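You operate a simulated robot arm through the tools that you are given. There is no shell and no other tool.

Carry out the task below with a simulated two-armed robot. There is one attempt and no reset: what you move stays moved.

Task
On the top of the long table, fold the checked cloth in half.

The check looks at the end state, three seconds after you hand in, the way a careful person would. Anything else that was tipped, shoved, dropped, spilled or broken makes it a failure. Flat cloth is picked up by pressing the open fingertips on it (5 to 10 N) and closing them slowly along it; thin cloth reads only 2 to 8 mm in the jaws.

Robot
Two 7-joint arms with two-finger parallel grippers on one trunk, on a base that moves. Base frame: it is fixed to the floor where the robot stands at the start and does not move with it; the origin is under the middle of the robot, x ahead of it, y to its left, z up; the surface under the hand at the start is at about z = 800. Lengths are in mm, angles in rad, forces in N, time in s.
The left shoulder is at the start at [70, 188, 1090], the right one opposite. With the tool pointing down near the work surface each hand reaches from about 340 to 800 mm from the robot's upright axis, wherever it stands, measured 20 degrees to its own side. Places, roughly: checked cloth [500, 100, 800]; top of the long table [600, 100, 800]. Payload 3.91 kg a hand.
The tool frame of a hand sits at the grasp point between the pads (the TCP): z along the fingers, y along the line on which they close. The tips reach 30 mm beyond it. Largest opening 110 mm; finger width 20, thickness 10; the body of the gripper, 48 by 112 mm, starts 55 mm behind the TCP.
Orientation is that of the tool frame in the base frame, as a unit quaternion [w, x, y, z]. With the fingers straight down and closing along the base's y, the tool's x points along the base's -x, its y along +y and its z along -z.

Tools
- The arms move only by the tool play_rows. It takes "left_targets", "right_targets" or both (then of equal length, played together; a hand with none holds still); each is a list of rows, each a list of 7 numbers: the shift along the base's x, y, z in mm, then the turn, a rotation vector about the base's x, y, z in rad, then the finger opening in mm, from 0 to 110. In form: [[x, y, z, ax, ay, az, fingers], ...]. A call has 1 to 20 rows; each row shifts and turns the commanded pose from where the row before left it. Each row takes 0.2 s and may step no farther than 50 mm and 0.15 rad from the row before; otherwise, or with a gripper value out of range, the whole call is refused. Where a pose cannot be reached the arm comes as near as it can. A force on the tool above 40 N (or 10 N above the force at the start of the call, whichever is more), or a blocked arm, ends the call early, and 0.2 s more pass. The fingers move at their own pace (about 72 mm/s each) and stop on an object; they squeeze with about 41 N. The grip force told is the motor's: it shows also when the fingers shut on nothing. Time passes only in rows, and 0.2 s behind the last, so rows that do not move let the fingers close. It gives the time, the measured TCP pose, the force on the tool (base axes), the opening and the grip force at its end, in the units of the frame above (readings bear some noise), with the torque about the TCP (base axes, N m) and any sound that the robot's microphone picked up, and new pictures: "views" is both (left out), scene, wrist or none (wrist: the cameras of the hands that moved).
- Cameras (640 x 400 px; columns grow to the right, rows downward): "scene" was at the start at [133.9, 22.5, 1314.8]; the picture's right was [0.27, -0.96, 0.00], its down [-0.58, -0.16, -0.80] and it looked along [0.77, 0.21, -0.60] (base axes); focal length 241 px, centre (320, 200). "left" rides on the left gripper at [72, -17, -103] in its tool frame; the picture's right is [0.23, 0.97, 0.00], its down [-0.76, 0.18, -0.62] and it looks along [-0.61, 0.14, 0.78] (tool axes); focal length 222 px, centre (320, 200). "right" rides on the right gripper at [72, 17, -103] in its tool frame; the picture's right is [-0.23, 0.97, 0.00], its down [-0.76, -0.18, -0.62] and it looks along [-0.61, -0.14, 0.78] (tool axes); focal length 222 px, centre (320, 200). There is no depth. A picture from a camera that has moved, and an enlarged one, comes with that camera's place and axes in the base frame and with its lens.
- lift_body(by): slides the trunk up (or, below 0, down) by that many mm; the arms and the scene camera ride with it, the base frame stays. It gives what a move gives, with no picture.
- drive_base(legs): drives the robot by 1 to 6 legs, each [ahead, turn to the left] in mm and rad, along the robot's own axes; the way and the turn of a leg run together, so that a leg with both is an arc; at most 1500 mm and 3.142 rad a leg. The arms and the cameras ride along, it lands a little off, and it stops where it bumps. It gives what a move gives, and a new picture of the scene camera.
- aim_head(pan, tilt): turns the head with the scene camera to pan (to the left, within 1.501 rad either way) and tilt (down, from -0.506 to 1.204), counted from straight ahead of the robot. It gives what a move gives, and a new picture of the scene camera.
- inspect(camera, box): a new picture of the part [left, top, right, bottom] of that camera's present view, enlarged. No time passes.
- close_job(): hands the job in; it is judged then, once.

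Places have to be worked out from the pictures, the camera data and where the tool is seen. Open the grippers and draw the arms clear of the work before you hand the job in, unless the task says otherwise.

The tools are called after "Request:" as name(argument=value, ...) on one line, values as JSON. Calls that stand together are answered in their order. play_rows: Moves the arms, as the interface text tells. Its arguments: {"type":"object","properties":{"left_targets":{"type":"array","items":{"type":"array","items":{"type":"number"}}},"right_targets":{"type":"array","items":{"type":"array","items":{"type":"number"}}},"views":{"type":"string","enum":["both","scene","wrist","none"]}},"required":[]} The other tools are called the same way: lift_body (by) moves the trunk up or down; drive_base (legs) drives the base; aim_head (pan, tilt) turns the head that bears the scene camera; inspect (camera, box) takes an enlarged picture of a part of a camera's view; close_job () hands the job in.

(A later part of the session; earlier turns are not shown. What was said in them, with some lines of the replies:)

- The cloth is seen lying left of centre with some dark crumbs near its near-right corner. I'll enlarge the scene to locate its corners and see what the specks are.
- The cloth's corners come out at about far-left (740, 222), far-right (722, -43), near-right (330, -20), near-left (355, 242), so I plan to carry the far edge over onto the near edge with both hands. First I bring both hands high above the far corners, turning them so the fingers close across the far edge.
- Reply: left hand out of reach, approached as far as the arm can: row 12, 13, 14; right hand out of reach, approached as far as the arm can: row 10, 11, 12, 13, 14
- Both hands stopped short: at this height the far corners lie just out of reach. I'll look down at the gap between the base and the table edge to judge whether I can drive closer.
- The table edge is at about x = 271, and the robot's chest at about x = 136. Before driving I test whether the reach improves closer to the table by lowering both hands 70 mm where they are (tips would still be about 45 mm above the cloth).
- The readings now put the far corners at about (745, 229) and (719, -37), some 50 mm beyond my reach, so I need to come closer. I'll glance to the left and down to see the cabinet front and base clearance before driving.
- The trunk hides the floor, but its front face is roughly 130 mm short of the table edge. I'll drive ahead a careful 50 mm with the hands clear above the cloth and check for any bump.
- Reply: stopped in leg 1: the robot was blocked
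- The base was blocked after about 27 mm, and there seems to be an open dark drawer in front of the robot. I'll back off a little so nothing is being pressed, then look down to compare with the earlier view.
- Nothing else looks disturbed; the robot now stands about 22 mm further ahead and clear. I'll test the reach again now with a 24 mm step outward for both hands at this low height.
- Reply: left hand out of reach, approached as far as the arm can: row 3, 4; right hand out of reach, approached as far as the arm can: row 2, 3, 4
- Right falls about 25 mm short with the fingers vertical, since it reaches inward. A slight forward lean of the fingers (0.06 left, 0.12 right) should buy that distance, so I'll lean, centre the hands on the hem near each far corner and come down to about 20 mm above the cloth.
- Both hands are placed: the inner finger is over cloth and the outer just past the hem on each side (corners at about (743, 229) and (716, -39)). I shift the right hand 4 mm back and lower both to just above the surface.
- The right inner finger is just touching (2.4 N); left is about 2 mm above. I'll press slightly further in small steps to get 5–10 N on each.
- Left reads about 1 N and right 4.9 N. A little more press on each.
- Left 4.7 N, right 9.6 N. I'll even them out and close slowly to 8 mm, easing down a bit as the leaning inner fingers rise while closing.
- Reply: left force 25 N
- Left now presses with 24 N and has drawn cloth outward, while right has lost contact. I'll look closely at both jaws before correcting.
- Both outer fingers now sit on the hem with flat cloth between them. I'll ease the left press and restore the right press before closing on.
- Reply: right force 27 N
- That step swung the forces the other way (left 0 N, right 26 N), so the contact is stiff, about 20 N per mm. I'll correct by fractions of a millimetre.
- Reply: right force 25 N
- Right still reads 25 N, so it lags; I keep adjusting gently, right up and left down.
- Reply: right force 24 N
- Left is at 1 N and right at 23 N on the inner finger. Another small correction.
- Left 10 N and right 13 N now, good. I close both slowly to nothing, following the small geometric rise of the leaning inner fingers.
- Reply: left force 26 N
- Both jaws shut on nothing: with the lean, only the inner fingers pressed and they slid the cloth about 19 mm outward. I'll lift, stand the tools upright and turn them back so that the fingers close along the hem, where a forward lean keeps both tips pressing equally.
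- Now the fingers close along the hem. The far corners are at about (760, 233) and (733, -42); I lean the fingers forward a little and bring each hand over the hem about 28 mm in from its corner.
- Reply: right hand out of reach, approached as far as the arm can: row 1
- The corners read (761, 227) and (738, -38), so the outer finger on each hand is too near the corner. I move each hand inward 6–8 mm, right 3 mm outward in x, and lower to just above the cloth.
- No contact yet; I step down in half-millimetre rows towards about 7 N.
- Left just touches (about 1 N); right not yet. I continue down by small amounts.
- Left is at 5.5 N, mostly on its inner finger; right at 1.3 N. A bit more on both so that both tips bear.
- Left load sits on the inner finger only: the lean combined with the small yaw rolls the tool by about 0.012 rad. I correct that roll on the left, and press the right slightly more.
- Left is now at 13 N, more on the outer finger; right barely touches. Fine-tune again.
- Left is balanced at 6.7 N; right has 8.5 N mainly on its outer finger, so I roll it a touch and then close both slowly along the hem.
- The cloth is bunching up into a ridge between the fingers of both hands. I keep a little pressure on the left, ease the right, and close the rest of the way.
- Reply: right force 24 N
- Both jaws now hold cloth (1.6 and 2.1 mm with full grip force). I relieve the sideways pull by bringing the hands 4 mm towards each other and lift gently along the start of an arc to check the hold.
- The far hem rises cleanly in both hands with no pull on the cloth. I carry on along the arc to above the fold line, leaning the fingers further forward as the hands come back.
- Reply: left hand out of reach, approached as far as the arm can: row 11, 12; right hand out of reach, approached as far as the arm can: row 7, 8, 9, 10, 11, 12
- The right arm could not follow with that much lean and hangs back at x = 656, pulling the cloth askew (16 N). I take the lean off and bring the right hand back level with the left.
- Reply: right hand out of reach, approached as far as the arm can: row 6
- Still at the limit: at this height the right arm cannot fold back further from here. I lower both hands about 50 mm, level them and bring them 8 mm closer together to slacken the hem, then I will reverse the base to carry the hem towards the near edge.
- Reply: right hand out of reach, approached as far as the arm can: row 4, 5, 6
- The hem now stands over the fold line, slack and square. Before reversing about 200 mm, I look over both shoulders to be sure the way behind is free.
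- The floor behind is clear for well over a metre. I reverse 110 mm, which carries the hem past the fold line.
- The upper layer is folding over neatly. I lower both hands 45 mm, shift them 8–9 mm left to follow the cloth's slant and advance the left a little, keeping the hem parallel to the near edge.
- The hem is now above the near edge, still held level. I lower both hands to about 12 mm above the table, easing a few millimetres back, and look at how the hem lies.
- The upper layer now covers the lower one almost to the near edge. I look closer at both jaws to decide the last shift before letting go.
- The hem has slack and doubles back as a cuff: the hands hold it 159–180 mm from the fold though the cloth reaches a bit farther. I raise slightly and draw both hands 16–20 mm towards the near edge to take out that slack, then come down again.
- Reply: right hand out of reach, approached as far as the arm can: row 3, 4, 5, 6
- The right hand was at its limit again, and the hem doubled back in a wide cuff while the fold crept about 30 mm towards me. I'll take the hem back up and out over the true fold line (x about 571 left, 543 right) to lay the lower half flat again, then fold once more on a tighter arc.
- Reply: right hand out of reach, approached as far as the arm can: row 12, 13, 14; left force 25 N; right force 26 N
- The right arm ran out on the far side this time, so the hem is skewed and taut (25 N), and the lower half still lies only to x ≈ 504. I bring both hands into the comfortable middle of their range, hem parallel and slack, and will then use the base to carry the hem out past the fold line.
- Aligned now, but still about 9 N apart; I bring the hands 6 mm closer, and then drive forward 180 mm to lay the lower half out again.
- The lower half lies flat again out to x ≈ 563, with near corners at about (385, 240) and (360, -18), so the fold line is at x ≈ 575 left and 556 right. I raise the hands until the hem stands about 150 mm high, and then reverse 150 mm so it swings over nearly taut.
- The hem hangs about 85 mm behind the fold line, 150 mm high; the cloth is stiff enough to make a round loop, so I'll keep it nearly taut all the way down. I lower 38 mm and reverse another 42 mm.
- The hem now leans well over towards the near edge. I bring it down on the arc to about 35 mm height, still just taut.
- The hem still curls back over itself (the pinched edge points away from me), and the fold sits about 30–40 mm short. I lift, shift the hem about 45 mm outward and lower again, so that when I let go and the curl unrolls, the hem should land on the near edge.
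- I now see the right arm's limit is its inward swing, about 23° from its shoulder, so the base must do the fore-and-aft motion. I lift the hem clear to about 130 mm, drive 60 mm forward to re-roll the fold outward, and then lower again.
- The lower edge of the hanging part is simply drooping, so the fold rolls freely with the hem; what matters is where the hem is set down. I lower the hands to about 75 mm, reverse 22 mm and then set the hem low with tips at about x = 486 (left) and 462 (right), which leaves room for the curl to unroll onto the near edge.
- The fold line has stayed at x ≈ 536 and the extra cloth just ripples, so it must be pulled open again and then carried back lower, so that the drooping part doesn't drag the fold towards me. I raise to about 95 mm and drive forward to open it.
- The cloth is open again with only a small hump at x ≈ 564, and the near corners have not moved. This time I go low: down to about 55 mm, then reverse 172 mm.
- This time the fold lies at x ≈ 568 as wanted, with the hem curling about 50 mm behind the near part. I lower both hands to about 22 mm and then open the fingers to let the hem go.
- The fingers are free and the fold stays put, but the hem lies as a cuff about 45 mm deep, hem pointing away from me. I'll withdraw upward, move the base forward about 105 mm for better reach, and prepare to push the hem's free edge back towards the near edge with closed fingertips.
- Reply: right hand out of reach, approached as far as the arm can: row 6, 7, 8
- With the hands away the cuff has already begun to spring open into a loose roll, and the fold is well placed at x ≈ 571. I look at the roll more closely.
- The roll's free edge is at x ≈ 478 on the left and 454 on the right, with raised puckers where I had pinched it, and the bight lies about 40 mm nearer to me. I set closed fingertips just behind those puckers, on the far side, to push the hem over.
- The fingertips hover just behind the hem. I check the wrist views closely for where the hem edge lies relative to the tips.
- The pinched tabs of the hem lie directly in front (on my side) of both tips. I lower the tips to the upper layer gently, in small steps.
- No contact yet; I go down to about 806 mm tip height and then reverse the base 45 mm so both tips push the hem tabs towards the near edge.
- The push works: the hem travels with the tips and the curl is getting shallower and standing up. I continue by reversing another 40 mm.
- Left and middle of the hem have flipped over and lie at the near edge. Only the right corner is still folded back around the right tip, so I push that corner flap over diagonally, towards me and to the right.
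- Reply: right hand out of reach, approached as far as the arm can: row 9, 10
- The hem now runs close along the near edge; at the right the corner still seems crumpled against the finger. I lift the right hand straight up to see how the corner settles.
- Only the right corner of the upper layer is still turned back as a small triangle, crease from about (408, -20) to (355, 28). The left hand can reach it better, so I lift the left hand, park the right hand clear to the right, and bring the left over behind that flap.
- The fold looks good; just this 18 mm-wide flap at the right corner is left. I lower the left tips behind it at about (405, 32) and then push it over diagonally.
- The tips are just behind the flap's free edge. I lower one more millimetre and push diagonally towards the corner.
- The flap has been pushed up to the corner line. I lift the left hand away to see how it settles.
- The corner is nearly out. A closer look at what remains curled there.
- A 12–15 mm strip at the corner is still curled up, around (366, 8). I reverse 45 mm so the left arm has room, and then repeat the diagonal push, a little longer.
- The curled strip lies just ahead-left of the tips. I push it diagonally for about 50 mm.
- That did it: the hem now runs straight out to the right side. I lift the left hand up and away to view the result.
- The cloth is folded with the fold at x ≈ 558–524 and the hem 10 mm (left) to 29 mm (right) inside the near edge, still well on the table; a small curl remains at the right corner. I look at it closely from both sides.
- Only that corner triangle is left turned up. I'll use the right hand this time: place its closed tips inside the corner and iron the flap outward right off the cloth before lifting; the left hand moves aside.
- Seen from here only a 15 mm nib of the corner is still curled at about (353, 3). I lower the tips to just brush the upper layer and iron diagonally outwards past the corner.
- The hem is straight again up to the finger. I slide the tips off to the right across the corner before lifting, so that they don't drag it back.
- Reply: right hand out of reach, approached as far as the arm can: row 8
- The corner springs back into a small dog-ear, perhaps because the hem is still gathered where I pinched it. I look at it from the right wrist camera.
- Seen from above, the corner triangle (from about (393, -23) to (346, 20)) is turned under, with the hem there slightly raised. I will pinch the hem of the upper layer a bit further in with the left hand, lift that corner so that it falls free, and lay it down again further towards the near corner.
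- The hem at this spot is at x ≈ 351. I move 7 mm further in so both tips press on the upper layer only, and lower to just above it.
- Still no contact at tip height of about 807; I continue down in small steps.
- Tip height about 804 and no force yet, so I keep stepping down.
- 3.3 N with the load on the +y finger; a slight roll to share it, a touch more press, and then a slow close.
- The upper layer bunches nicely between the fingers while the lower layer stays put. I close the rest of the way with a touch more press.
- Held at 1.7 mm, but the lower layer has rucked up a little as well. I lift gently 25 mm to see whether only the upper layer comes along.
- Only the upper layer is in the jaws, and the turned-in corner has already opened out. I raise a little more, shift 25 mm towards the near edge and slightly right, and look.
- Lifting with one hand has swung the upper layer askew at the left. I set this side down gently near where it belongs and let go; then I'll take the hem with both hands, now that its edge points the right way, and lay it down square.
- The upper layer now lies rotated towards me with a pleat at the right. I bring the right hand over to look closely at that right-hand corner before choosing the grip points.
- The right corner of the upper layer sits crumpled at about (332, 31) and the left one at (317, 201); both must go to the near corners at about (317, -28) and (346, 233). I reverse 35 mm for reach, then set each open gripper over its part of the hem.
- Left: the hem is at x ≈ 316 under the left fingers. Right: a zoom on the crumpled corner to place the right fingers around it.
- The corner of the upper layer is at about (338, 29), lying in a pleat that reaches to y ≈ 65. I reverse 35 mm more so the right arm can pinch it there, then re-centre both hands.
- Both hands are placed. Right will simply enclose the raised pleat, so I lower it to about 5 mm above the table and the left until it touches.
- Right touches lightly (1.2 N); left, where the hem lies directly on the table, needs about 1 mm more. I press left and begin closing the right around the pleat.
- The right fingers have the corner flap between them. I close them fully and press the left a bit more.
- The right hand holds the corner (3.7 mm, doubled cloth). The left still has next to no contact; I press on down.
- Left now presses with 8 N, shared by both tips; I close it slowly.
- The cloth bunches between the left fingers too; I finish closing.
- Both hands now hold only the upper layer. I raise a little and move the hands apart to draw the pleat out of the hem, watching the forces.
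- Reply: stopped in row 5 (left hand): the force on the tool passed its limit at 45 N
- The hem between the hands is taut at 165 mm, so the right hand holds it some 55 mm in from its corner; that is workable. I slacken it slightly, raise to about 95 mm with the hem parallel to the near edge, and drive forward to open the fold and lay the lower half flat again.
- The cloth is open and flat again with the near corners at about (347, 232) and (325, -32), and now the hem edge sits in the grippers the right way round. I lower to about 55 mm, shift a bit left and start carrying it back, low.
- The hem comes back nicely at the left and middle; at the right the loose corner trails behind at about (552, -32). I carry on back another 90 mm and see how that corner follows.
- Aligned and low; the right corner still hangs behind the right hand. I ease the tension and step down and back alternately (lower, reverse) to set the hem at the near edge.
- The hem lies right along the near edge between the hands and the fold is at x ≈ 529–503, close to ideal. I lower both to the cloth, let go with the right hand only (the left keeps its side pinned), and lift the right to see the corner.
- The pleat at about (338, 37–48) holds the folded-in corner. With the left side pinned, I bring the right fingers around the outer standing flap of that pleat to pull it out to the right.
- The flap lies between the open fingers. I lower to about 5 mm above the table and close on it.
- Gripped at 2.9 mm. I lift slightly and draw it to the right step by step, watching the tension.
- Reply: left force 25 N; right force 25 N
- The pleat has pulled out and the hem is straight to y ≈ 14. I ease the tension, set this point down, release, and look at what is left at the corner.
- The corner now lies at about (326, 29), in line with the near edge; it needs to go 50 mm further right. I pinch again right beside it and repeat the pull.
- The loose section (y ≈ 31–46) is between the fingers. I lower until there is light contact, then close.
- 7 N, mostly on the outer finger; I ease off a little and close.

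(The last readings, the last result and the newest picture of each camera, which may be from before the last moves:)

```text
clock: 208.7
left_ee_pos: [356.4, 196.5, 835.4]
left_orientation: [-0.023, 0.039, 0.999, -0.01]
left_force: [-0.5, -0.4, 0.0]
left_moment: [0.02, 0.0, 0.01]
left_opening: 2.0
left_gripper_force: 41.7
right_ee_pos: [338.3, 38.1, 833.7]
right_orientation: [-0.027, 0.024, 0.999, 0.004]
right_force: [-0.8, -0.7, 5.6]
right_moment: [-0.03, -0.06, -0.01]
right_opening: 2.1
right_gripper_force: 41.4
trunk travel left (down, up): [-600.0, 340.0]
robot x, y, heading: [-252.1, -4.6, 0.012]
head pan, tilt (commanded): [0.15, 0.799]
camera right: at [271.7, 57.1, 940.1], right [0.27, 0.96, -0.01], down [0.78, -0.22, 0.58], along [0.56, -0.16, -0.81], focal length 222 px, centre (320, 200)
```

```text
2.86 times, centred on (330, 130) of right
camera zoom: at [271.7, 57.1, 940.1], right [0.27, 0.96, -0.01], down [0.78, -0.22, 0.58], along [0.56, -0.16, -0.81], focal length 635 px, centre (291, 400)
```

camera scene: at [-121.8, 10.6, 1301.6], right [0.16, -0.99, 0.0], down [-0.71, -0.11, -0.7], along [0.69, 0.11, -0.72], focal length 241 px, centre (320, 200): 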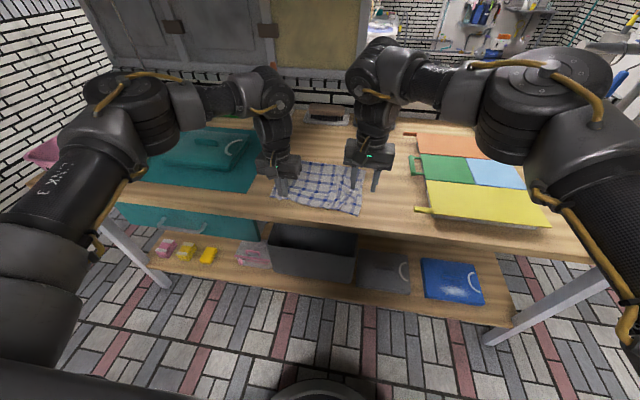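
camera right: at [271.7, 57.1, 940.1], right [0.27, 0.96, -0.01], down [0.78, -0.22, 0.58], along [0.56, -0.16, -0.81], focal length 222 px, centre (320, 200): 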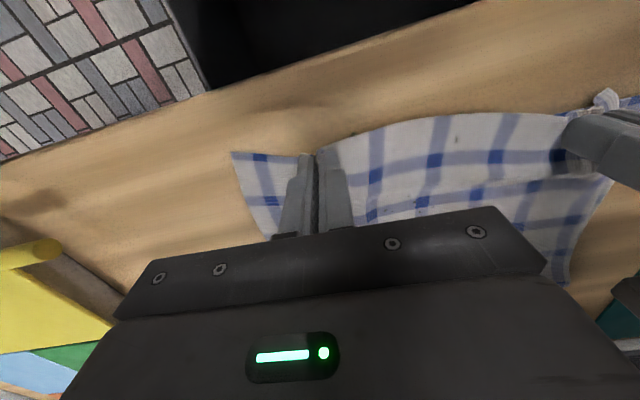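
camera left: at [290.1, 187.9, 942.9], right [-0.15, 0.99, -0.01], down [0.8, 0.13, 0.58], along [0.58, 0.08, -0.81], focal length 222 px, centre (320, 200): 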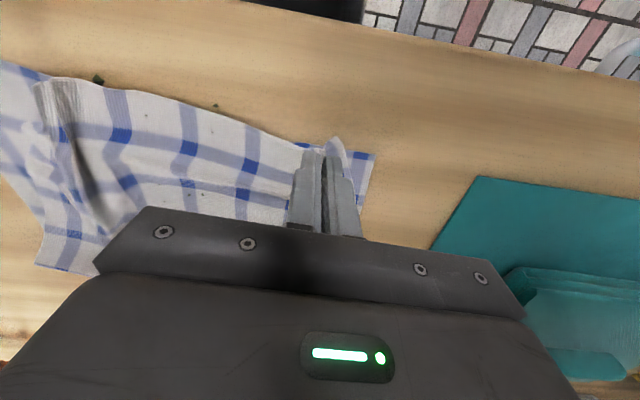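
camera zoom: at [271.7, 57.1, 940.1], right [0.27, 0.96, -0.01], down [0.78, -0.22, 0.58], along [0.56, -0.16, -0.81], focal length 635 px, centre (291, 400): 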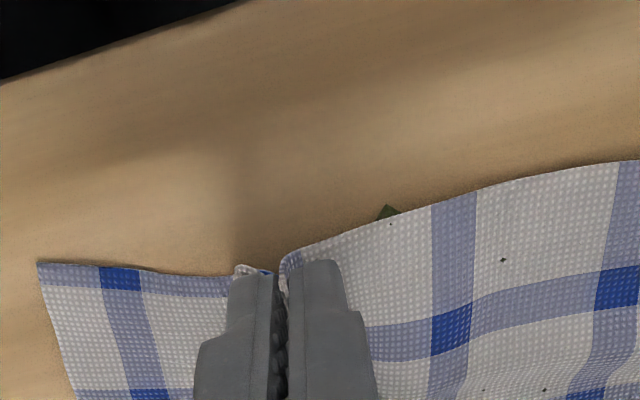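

Held at 2.1 mm with just the corner tip outside the jaws. I lift a few millimetres and draw to the right.

Request:
play_rows(right_targets=[[0, 0, 4, 0, 0, 0, 0], [0, -3, 4, 0, 0, 0, 0], [-0.5, -4, 2, 0, 0, 0, 0], [-0.5, -4, 0, 0, 0, 0, 0], [-0.5, -4, 0, 0, 0, 0, 0], [-0.5, -4, 0, 0, 0, 0, 0], [-0.5, -4, 0, 0, 0, 0, 0], [-0.5, -4, 0, 0, 0, 0, 0]], views="both")

Request:
inspect(camera="right", box=[230, 40, 470, 210])

Request:
inspect(camera="scene", box=[250, 150, 380, 240])

```text
clock: 210.5
left_ee_pos: [357.2, 194.4, 834.7]
left_orientation: [-0.024, 0.042, 0.999, -0.013]
left_force: [-4.6, -30.0, 2.1]
left_moment: [-0.89, 0.14, -0.05]
left_opening: 2.2
left_gripper_force: 41.3
right_ee_pos: [335.6, 13.9, 843.6]
right_orientation: [-0.025, 0.021, 0.999, 0.007]
right_force: [4.6, 29.6, -1.7]
right_moment: [0.88, -0.18, -0.14]
right_opening: 1.9
right_gripper_force: 41.1
trunk travel left (down, up): [-600.0, 340.0]
robot x, y, heading: [-251.6, -1.1, 0.012]
head pan, tilt (commanded): [0.15, 0.799]
camera scene: at [-121.6, 10.6, 1301.6], right [0.16, -0.99, 0.0], down [-0.71, -0.11, -0.7], along [0.69, 0.11, -0.72], focal length 241 px, centre (320, 200)
camera right: at [268.2, 31.8, 950.5], right [0.27, 0.96, 0.0], down [0.78, -0.22, 0.58], along [0.56, -0.16, -0.81], focal length 222 px, centre (320, 200)
```

scene: 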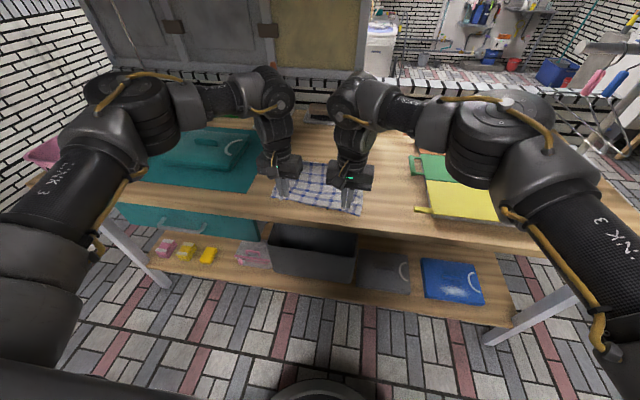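
right: 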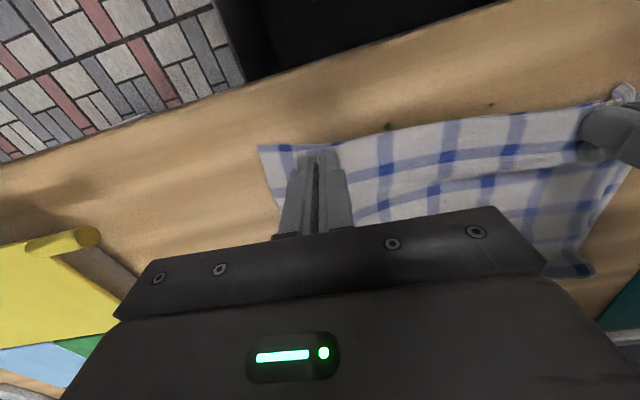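

```text
2.35 times, centred on (350, 125) of right
camera zoom: at [268.2, 31.8, 950.5], right [0.27, 0.96, 0.0], down [0.78, -0.22, 0.58], along [0.56, -0.16, -0.81], focal length 523 px, centre (249, 376)
```

zoom: 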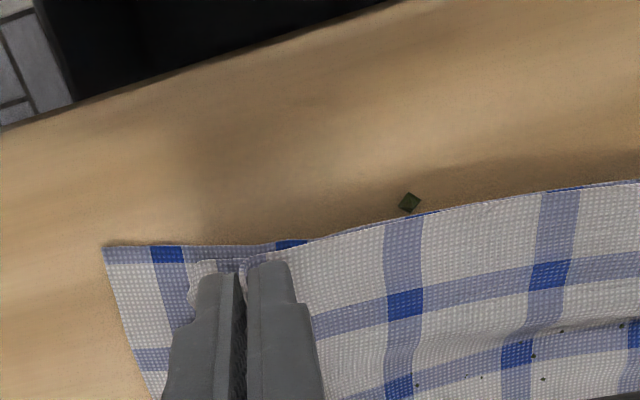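

```text
4.44 times, centred on (315, 195) of scene
camera zoom: at [-121.6, 10.6, 1301.6], right [0.16, -0.99, 0.0], down [-0.71, -0.11, -0.7], along [0.69, 0.11, -0.72], focal length 1072 px, centre (342, 222)
```

zoom: 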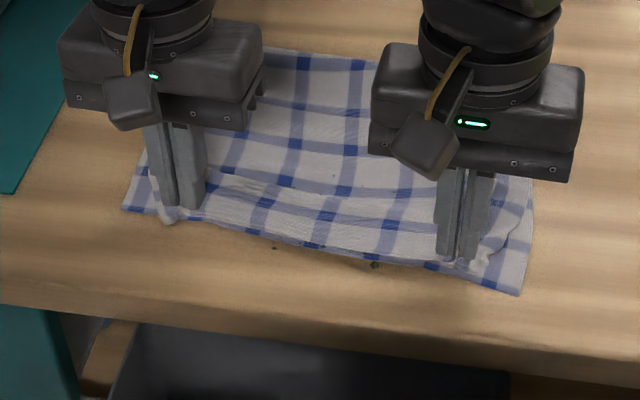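

The hem is taut at the hold, and its corner is now out at about (324, -1), some 20 mm short of the near-right corner. I ease off, set it down and release again.

Request:
play_rows(right_targets=[[0, 2, -3, 0, 0, 0, 0], [0, 2, -4, 0, 0, 0, 0], [0, 0, -2, 0, 0, 0, 0], [0, 0, 0, 0, 0, 0, 8], [0, 0, 0, 0, 0, 0, 20], [0, 0, 0, 0, 0, 0, 32], [0, 0, 5, 0, 0, 0, 40], [0, -3, 10, 0, 0, 0, 40], [4, -8, 14, 0, 0, 0, 40], [6, -14, 16, 0, 0, 0, 40], [6, -14, 16, 0, 0, 0, 40]], views="wrist")

Request:
inspect(camera="right", box=[240, 0, 520, 200])

Request:
inspect(camera="scene", box=[250, 150, 380, 240])

```text
clock: 212.9
left_ee_pos: [356.8, 198.2, 835.1]
left_orientation: [-0.025, 0.039, 0.999, -0.011]
left_force: [0.9, -0.4, -0.3]
left_moment: [0.03, 0.02, -0.02]
left_opening: 2.2
left_gripper_force: 41.1
right_ee_pos: [352.4, -23.2, 896.7]
right_orientation: [-0.026, 0.024, 0.999, 0.004]
right_force: [-1.3, 1.3, -0.6]
right_moment: [0.01, -0.03, 0.01]
right_opening: 40.2
right_gripper_force: 0.2
trunk travel left (down, up): [-600.0, 340.0]
robot x, y, heading: [-250.5, -0.6, 0.008]
head pan, tilt (commanded): [0.15, 0.799]
camera right: at [285.0, -3.8, 1002.6], right [0.27, 0.96, -0.01], down [0.78, -0.22, 0.58], along [0.56, -0.16, -0.81], focal length 222 px, centre (320, 200)
```

right: 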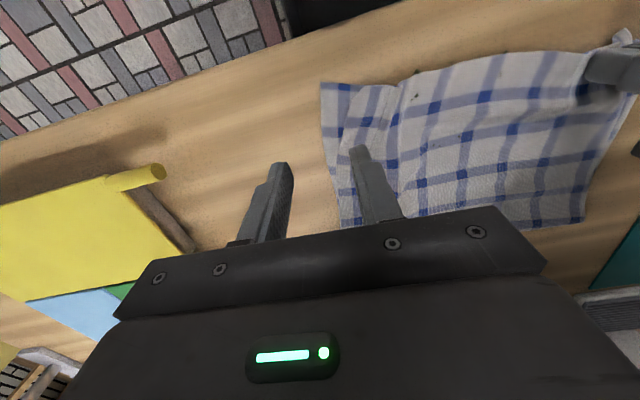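

```text
2.00 times, centred on (380, 100) of right
camera zoom: at [285.0, -3.8, 1002.6], right [0.27, 0.96, -0.01], down [0.78, -0.22, 0.58], along [0.56, -0.16, -0.81], focal length 444 px, centre (200, 400)
```

zoom: 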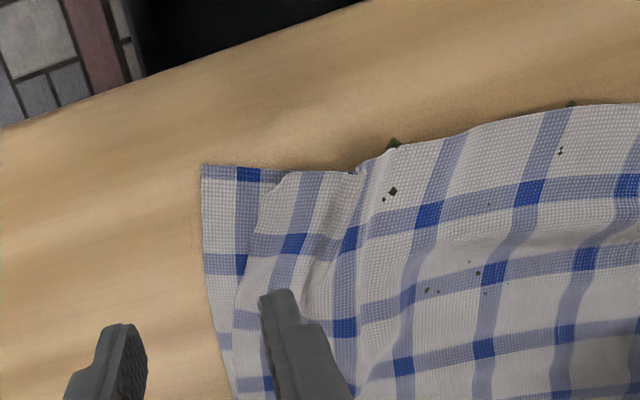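

```text
4.44 times, centred on (315, 195) of scene
camera zoom: at [-121.8, 10.4, 1301.6], right [0.16, -0.99, 0.0], down [-0.71, -0.11, -0.7], along [0.69, 0.11, -0.72], focal length 1072 px, centre (342, 222)
```

zoom: 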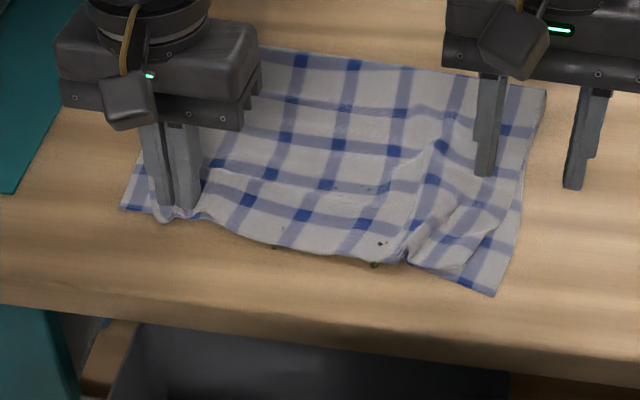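

Much better: the upper layer's right corner lies flat at about (323, 20) beside the lower corner at (312, -11), and only a small pucker is left at about (340, 44). I set the right fingertips on both sides of that pucker, press lightly and open them to spread it flat.

Request:
play_rows(right_targets=[[-2, 12, -6, 0, 0, 0, 12], [-2, 13, -8, 0, 0, 0, 12], [-2, 14, -8, 0, 0, 0, 12], [-2, 14, -8, 0, 0, 0, 12], [-1, 13, -8, 0, 0, 0, 12], [0, 0, -8, 0, 0, 0, 12], [0, 0, -6, 0, 0, 0, 12], [0, 0, -5, 0, 0, 0, 12], [0, 0, -3, 0, 0, 0, 12], [0, 0, -1, 0, 0, 0, 12]], views="wrist")

Request:
inspect(camera="right", box=[230, 60, 430, 200])

```text
clock: 215.1
left_ee_pos: [357.8, 196.9, 835.3]
left_orientation: [-0.025, 0.039, 0.999, -0.01]
left_force: [-0.5, 0.5, -0.5]
left_moment: [-0.02, 0.04, -0.02]
left_opening: 1.8
left_gripper_force: 41.0
right_ee_pos: [342.4, 41.5, 834.9]
right_orientation: [-0.027, 0.024, 0.999, 0.005]
right_force: [-0.7, 0.7, 0.0]
right_moment: [0.0, 0.0, -0.04]
right_opening: 12.1
right_gripper_force: 0.0
trunk travel left (down, up): [-600.0, 340.0]
robot x, y, heading: [-247.7, -2.4, 0.008]
head pan, tilt (commanded): [0.15, 0.799]
camera right: at [275.9, 61.0, 941.8], right [0.27, 0.96, -0.01], down [0.78, -0.22, 0.58], along [0.56, -0.16, -0.81], focal length 222 px, centre (320, 200)
```

right: 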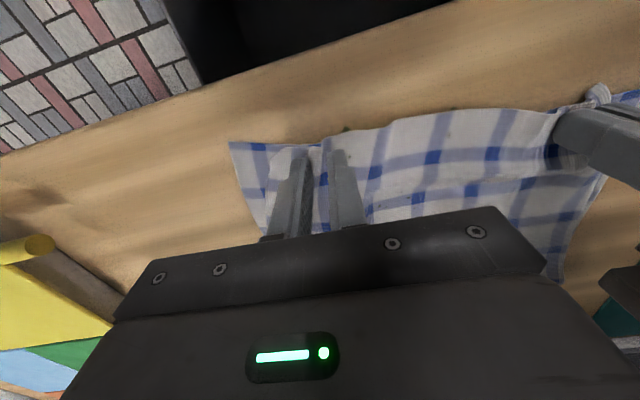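

```text
2.86 times, centred on (330, 130) of right
camera zoom: at [275.9, 61.0, 941.8], right [0.27, 0.96, -0.01], down [0.78, -0.22, 0.58], along [0.56, -0.16, -0.81], focal length 635 px, centre (291, 400)
```

zoom: 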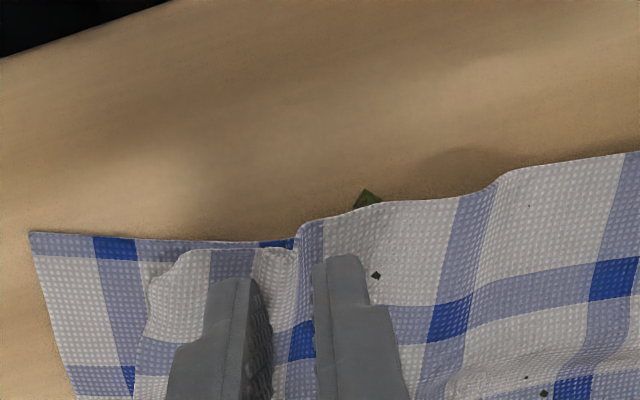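

The pucker is between the tips. I press down gently to a few newtons.

Request:
play_rows(right_targets=[[0, 0, -0.5, 0, 0, 0, 12], [0, 0, -0.5, 0, 0, 0, 12], [0, 0, 0, 0, 0, 0, 12]], views="none")

Request:
play_rows(right_targets=[[0, 0, -0.3, 0, 0, 0, 12], [0, 0, -0.2, 0, 0, 0, 12], [0, 0, 0, 0, 0, 0, 12]], views="none")

```text
clock: 215.9
left_ee_pos: [357.2, 198.3, 835.9]
left_orientation: [-0.024, 0.039, 0.999, -0.011]
left_force: [-0.2, -0.4, 0.3]
left_moment: [-0.03, 0.0, 0.02]
left_opening: 2.0
left_gripper_force: 41.2
right_ee_pos: [341.4, 40.2, 833.6]
right_orientation: [-0.026, 0.022, 0.999, 0.004]
right_force: [0.4, -0.9, 1.0]
right_moment: [-0.02, 0.0, 0.0]
right_opening: 12.1
right_gripper_force: 0.1
trunk travel left (down, up): [-600.0, 340.0]
robot x, y, heading: [-252.4, -1.1, 0.012]
head pan, tilt (commanded): [0.15, 0.799]
```

```text
clock: 216.7
left_ee_pos: [357.4, 197.6, 835.1]
left_orientation: [-0.025, 0.039, 0.999, -0.01]
left_force: [-1.0, 0.3, -0.2]
left_moment: [0.01, 0.04, -0.01]
left_opening: 2.0
left_gripper_force: 40.8
right_ee_pos: [341.7, 41.8, 833.6]
right_orientation: [-0.026, 0.024, 0.999, 0.005]
right_force: [0.4, -0.9, 1.9]
right_moment: [-0.01, -0.05, 0.0]
right_opening: 11.8
right_gripper_force: 0.0
trunk travel left (down, up): [-600.0, 340.0]
robot x, y, heading: [-254.0, -1.5, 0.015]
head pan, tilt (commanded): [0.15, 0.799]
```

About 2 N; a hair more, then I open the fingers slowly while drifting right, so that the outer tip draws the corner section out.

Request:
play_rows(right_targets=[[0, 0, -0.2, 0, 0, 0, 12], [0, -0.6, 0, 0, 0, 0, 14], [0, -0.6, 0, 0, 0, 0, 16], [0, -0.6, 0, 0, 0, 0, 18], [0, -0.6, 0, 0, 0, 0, 20], [0, -0.6, 0, 0, 0, 0, 22], [0, -0.6, 0, 0, 0, 0, 24], [0, -0.6, 0, 0, 0, 0, 26], [0, -0.6, 0, 0, 0, 0, 28], [0, -0.6, 0, 0, 0, 0, 30], [0, -0.6, 0, 0, 0, 0, 32], [0, -0.6, 0, 0, 0, 0, 34], [0, -0.6, 0, 0, 0, 0, 36], [0, -0.6, 0, 0, 0, 0, 38], [0, -0.6, 0, 0, 0, 0, 40], [0, 0, 0, 0, 0, 0, 42]], views="wrist")

Request:
inspect(camera="right", box=[210, 60, 450, 210])

```text
clock: 220.1
left_ee_pos: [357.9, 198.5, 835.7]
left_orientation: [-0.023, 0.039, 0.999, -0.01]
left_force: [-0.2, -1.4, 0.0]
left_moment: [-0.01, 0.03, -0.05]
left_opening: 2.1
left_gripper_force: 40.9
right_ee_pos: [342.4, 33.2, 834.1]
right_orientation: [-0.026, 0.023, 0.999, 0.004]
right_force: [0.1, 4.1, 9.2]
right_moment: [-0.04, -0.02, 0.03]
right_opening: 39.8
right_gripper_force: 0.1
trunk travel left (down, up): [-600.0, 340.0]
robot x, y, heading: [-252.6, 0.9, 0.009]
head pan, tilt (commanded): [0.15, 0.799]
camera right: at [275.2, 52.9, 939.4], right [0.27, 0.96, -0.01], down [0.78, -0.22, 0.58], along [0.56, -0.16, -0.81], focal length 222 px, centre (320, 200)
```

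right: 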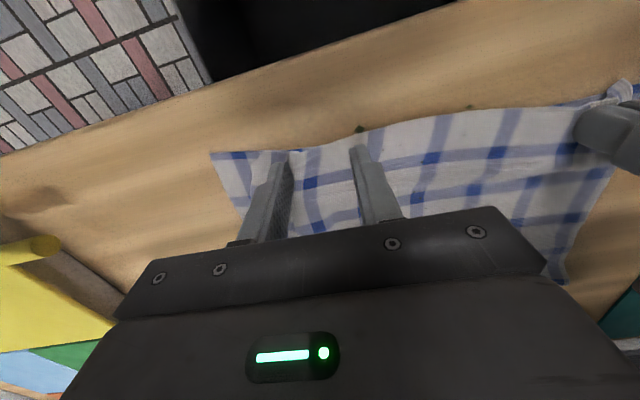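

```text
2.67 times, centred on (330, 135) of right
camera zoom: at [275.2, 52.9, 939.4], right [0.27, 0.96, -0.01], down [0.78, -0.22, 0.58], along [0.56, -0.16, -0.81], focal length 592 px, centre (293, 373)
```

zoom: 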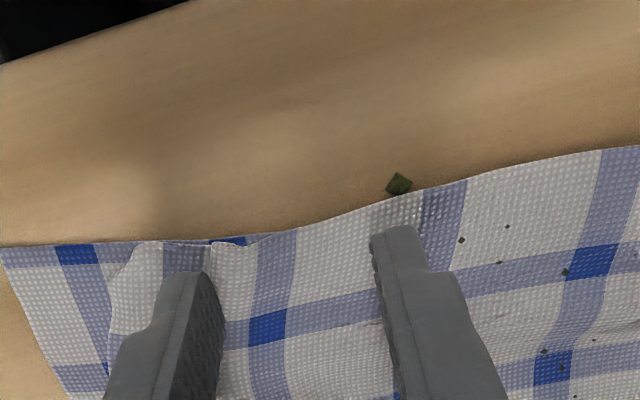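

The hem between the tips is now smooth. I continue drawing the outer tip further right by another 15 mm, keeping the inner one still.

Request:
play_rows(right_targets=[[0, -0.8, 0.1, 0, 0, 0, 43.6], [0, -0.8, 0.1, 0, 0, 0, 45.2], [0, -0.8, 0, 0, 0, 0, 46.8], [0, -0.8, 0, 0, 0, 0, 48.4], [0, -0.8, 0, 0, 0, 0, 50], [0, -0.8, 0, 0, 0, 0, 51.6], [0, -0.8, 0, 0, 0, 0, 53.2], [0, -0.8, 0, 0, 0, 0, 54.8], [0, -0.8, 0, 0, 0, 0, 56.4], [0, -0.8, 0, 0, 0, 0, 58], [0, 0, 0, 0, 0, 0, 58]], views="wrist")

Request:
inspect(camera="right", box=[190, 60, 450, 220])

```text
clock: 222.5
left_ee_pos: [357.1, 198.6, 835.5]
left_orientation: [-0.023, 0.039, 0.999, -0.01]
left_force: [0.0, 0.5, -0.1]
left_moment: [-0.01, 0.0, 0.0]
left_opening: 1.7
left_gripper_force: 41.1
right_ee_pos: [343.3, 25.9, 832.7]
right_orientation: [-0.026, 0.024, 0.999, 0.005]
right_force: [-0.7, -0.1, 1.5]
right_moment: [0.03, -0.02, -0.01]
right_opening: 57.5
right_gripper_force: 0.1
trunk travel left (down, up): [-600.0, 340.0]
robot x, y, heading: [-250.1, -0.9, 0.012]
head pan, tilt (commanded): [0.15, 0.799]
camera right: at [276.7, 45.5, 939.4], right [0.27, 0.96, -0.01], down [0.78, -0.22, 0.58], along [0.56, -0.16, -0.81], focal length 222 px, centre (320, 200)
```

right: 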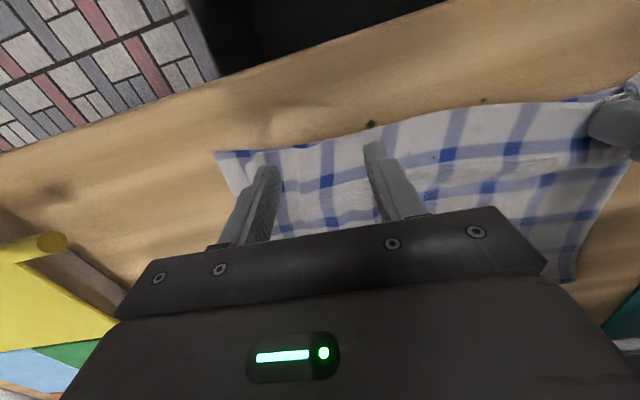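

```text
2.46 times, centred on (320, 140) of right
camera zoom: at [276.7, 45.5, 939.4], right [0.27, 0.96, -0.01], down [0.78, -0.22, 0.58], along [0.56, -0.16, -0.81], focal length 547 px, centre (320, 348)
```

zoom: 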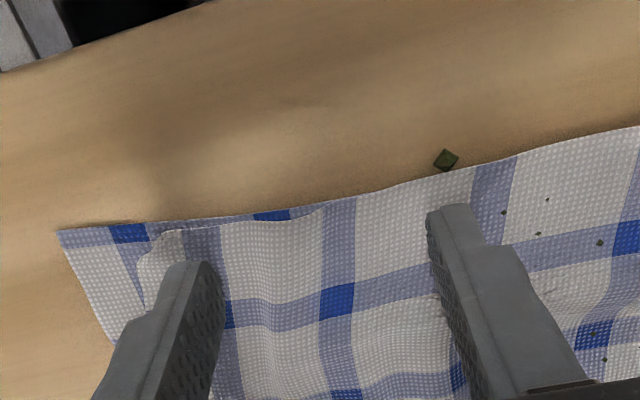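

The right side of the hem lies smooth now with its corner about 25 mm from the lower one. I lift the right hand straight up, then open the left hand and lift it as well.

Request:
play_rows(left_targets=[[0, 0, 0, 0, 0, 0, 0], [0, 0, 0, 0, 0, 0, 0], [0, 0, 0, 0, 0, 0, 0], [0, 0, 0, 0, 0, 0, 0], [0, 0, 0, 0, 0, 0, 6], [0, 0, 0, 0, 0, 0, 14], [0, 0, 0, 0, 0, 0, 22], [0, 0, 3, 0, 0, 0, 26], [0, 0, 8, 0, 0, 0, 26], [0, 0, 12, 0, 0, 0, 26], [0, 0, 14, 0, 0, 0, 26], [6, 6, 14, 0, 0, 0, 26]], right_targets=[[0, 0, 4, 0, 0, 0, 58], [0, 0, 8, 0, 0, 0, 58], [0, 0, 12, 0, 0, 0, 58], [0, 0, 14, 0, 0, 0, 58], [4, -6, 14, 0, 0, 0, 58], [4, -10, 14, 0, 0, 0, 40], [4, -14, 10, 0, 0, 0, 20], [4, -14, 0, 0, 0, 0, 10], [4, -14, 0, 0, 0, 0, 10], [4, -14, 0, 0, 0, 0, 10], [4, -14, 0, 0, 0, 0, 10], [4, -14, 0, 0, 0, 0, 10]], views="both")

Request:
inspect(camera="scene", box=[255, 145, 385, 235])

Request:
inspect(camera="left", box=[100, 0, 440, 220])

```text
clock: 225.1
left_ee_pos: [362.8, 202.2, 886.5]
left_orientation: [-0.024, 0.039, 0.999, -0.01]
left_force: [0.2, -0.8, 0.1]
left_moment: [-0.01, 0.03, -0.04]
left_opening: 26.0
left_gripper_force: 0.0
right_ee_pos: [374.6, -76.9, 908.3]
right_orientation: [-0.026, 0.024, 0.999, 0.004]
right_force: [-0.1, -0.5, 0.7]
right_moment: [0.04, 0.0, -0.03]
right_opening: 10.1
right_gripper_force: 0.0
trunk travel left (down, up): [-600.0, 340.0]
robot x, y, heading: [-247.1, -1.5, 0.009]
head pan, tilt (commanded): [0.15, 0.799]
camera scene: at [-121.6, 9.9, 1301.5], right [0.16, -0.99, 0.0], down [-0.71, -0.11, -0.7], along [0.69, 0.11, -0.72], focal length 241 px, centre (320, 200)
camera right: at [308.3, -57.6, 1015.1], right [0.27, 0.96, 0.0], down [0.78, -0.22, 0.58], along [0.56, -0.16, -0.81], focal length 222 px, centre (320, 200)
camera left: at [296.2, 193.8, 994.3], right [-0.15, 0.99, -0.01], down [0.8, 0.13, 0.58], along [0.58, 0.08, -0.81], focal length 222 px, centre (320, 200)
```

scene: 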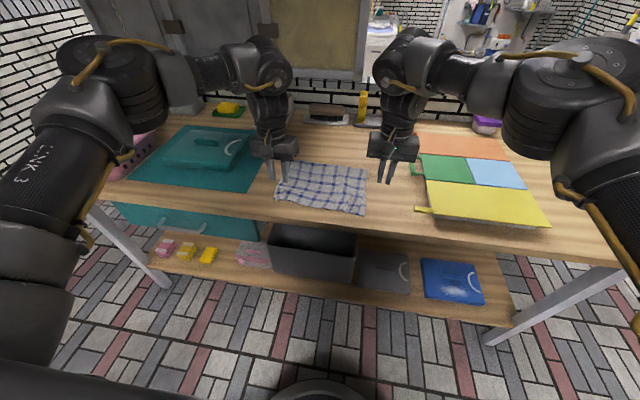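
right: 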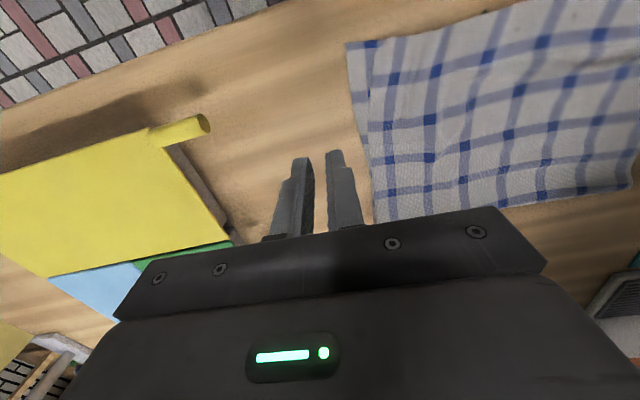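
left: 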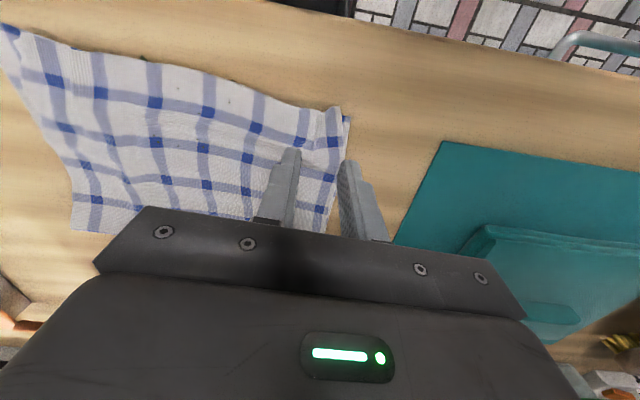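

```text
4.44 times, centred on (320, 190) of scene
camera zoom: at [-121.6, 9.9, 1301.5], right [0.16, -0.99, 0.0], down [-0.71, -0.11, -0.7], along [0.69, 0.11, -0.72], focal length 1072 px, centre (320, 244)
```

zoom: 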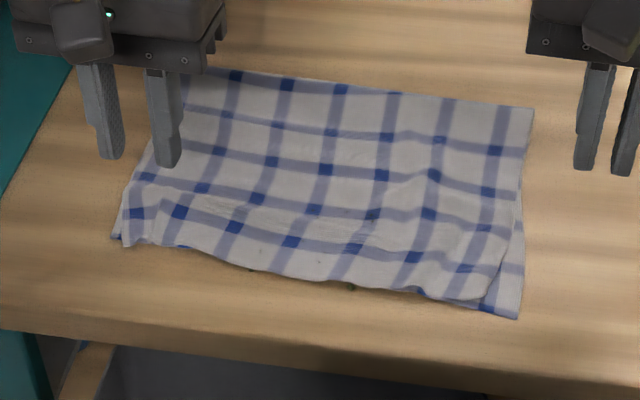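

```text
1.82 times, centred on (270, 110) of left
camera zoom: at [296.2, 193.8, 994.3], right [-0.15, 0.99, -0.01], down [0.8, 0.13, 0.58], along [0.58, 0.08, -0.81], focal length 404 px, centre (411, 364)
```

zoom: 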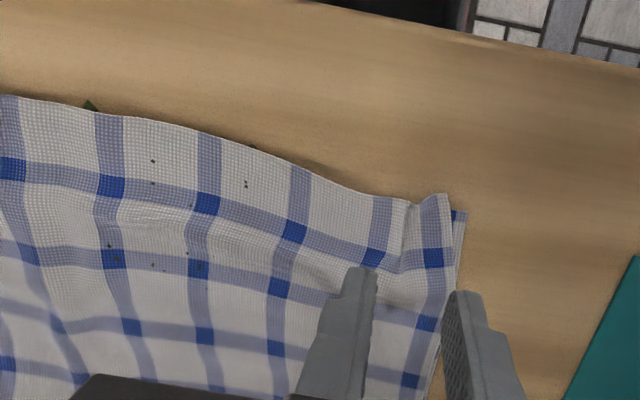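

The cloth now lies folded in half: the upper hem follows the near edge, with the corners within about 10 mm (left) and 25 mm (right). I open both grippers and draw the arms up and clear to the sides.

Request:
play_rows(left_targets=[[0, 0, 20, 0, 0, 0, 40], [0, 0, 25, 0, 0, 0, 60], [0, 0, 25, 0, 0, 0, 80], [4, 6, 25, 0, 0, 0, 100], [8, 12, 25, 0, 0, 0, 110], [10, 14, 20, 0, 0, 0, 110], [10, 14, 20, 0, 0, 0, 110], [10, 14, 20, 0, 0, 0, 110], [10, 14, 20, 0, 0, 0, 110], [10, 14, 10, 0, 0, 0, 110], [10, 14, 0, 0, 0, 0, 110], [0, 0, 0, 0, 0, 0, 110]], right_targets=[[0, -4, 20, 0, 0, 0, 40], [0, -6, 25, 0, 0, 0, 60], [0, -10, 25, 0, 0, 0, 80], [4, -14, 25, 0, 0, 0, 100], [8, -14, 25, 0, 0, 0, 110], [10, -14, 20, 0, 0, 0, 110], [10, -14, 20, 0, 0, 0, 110], [10, -14, 20, 0, 0, 0, 110], [10, -14, 10, 0, 0, 0, 110], [10, -14, 0, 0, 0, 0, 110], [10, -14, 0, 0, 0, 0, 110], [0, 0, 0, 0, 0, 0, 110]], views="both")

Request:
inspect(camera="scene", box=[255, 145, 385, 235])

```text
clock: 227.7
left_ee_pos: [391.9, 267.1, 1049.3]
left_orientation: [-0.022, 0.039, 0.999, -0.01]
left_force: [-0.5, 0.4, -0.3]
left_moment: [0.02, 0.0, 0.01]
left_opening: 109.9
left_gripper_force: 0.0
left hand out of reach, approached as far as the arm can: row 8, 9, 10, 11
right_ee_pos: [388.2, -146.2, 1061.5]
right_orientation: [-0.026, 0.024, 0.999, 0.004]
right_force: [0.4, -0.2, -0.3]
right_moment: [0.06, 0.03, 0.0]
right_opening: 110.1
right_gripper_force: 0.1
right hand out of reach, approached as far as the arm can: row 6, 7, 8, 9, 10, 11
trunk travel left (down, up): [-600.0, 340.0]
robot x, y, heading: [-251.1, -2.3, 0.009]
head pan, tilt (commanded): [0.15, 0.799]
camera scene: at [-121.6, 10.3, 1301.6], right [0.16, -0.99, 0.0], down [-0.71, -0.11, -0.7], along [0.69, 0.11, -0.72], focal length 241 px, centre (320, 200)
camera right: at [321.2, -126.3, 1167.1], right [0.27, 0.96, -0.01], down [0.78, -0.22, 0.58], along [0.56, -0.16, -0.81], focal length 222 px, centre (320, 200)
camera left: at [325.6, 256.9, 1157.2], right [-0.15, 0.99, -0.01], down [0.8, 0.13, 0.59], along [0.58, 0.08, -0.81], focal length 222 px, centre (320, 200)
```

scene: 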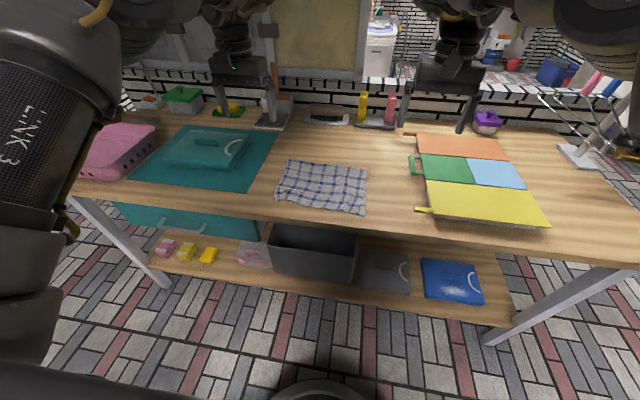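
right: 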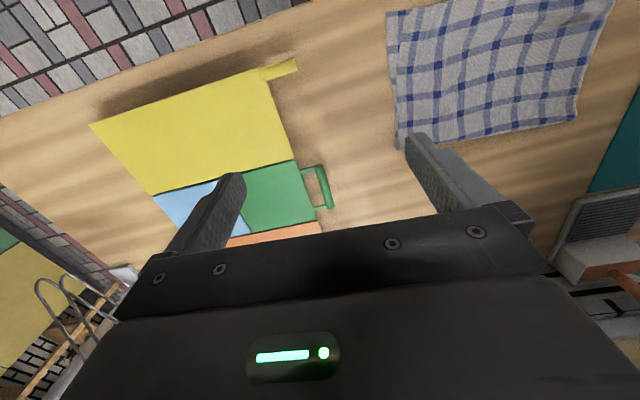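
left: 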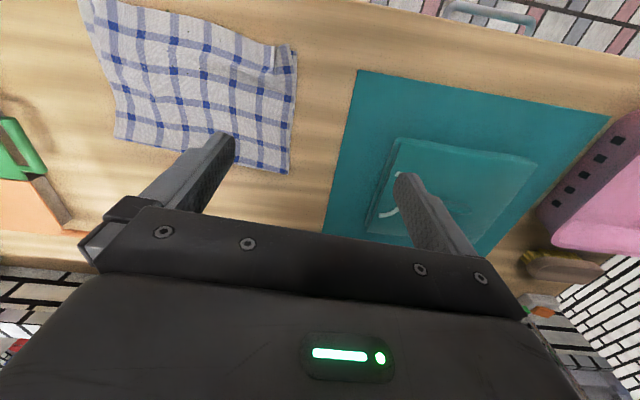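

```text
4.44 times, centred on (320, 190) of scene
camera zoom: at [-121.6, 10.3, 1301.6], right [0.16, -0.99, 0.0], down [-0.71, -0.11, -0.7], along [0.69, 0.11, -0.72], focal length 1072 px, centre (320, 244)
```

zoom: 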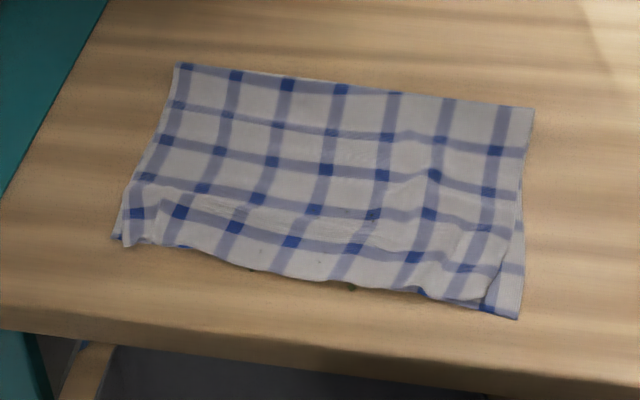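

The cloth lies flat, folded in half on the table with its edges meeting, and everything else stands as it did at the start. Both grippers are open and well clear, so I hand the job in.

Request:
close_job()

```text
The job is handed in.
```

The checked cloth is folded in half on the long table. The far hem now lies along the near edge. The upper and lower corners match to about 10 mm on the left and 25 mm on the right.

- **Neatness:** the upper layer has slight waves and a small leftover pucker near the left corner where I gripped the hem. The whole cloth sits roughly 15–40 mm nearer the robot than at the start, and is still fully on the table.
- **Method:** the fold took several tries, because the hem kept curling back and the right corner turned in. I had to open it and lay it down again.
- **Base contact:** early on, the base was blocked about 27 mm into a 50 mm drive towards the table. No sound was reported and nothing in view had moved, but I could not see exactly what it touched.
- **Other items:** the final pictures show everything else on the table in its place. Both grippers are open and the arms are clear.
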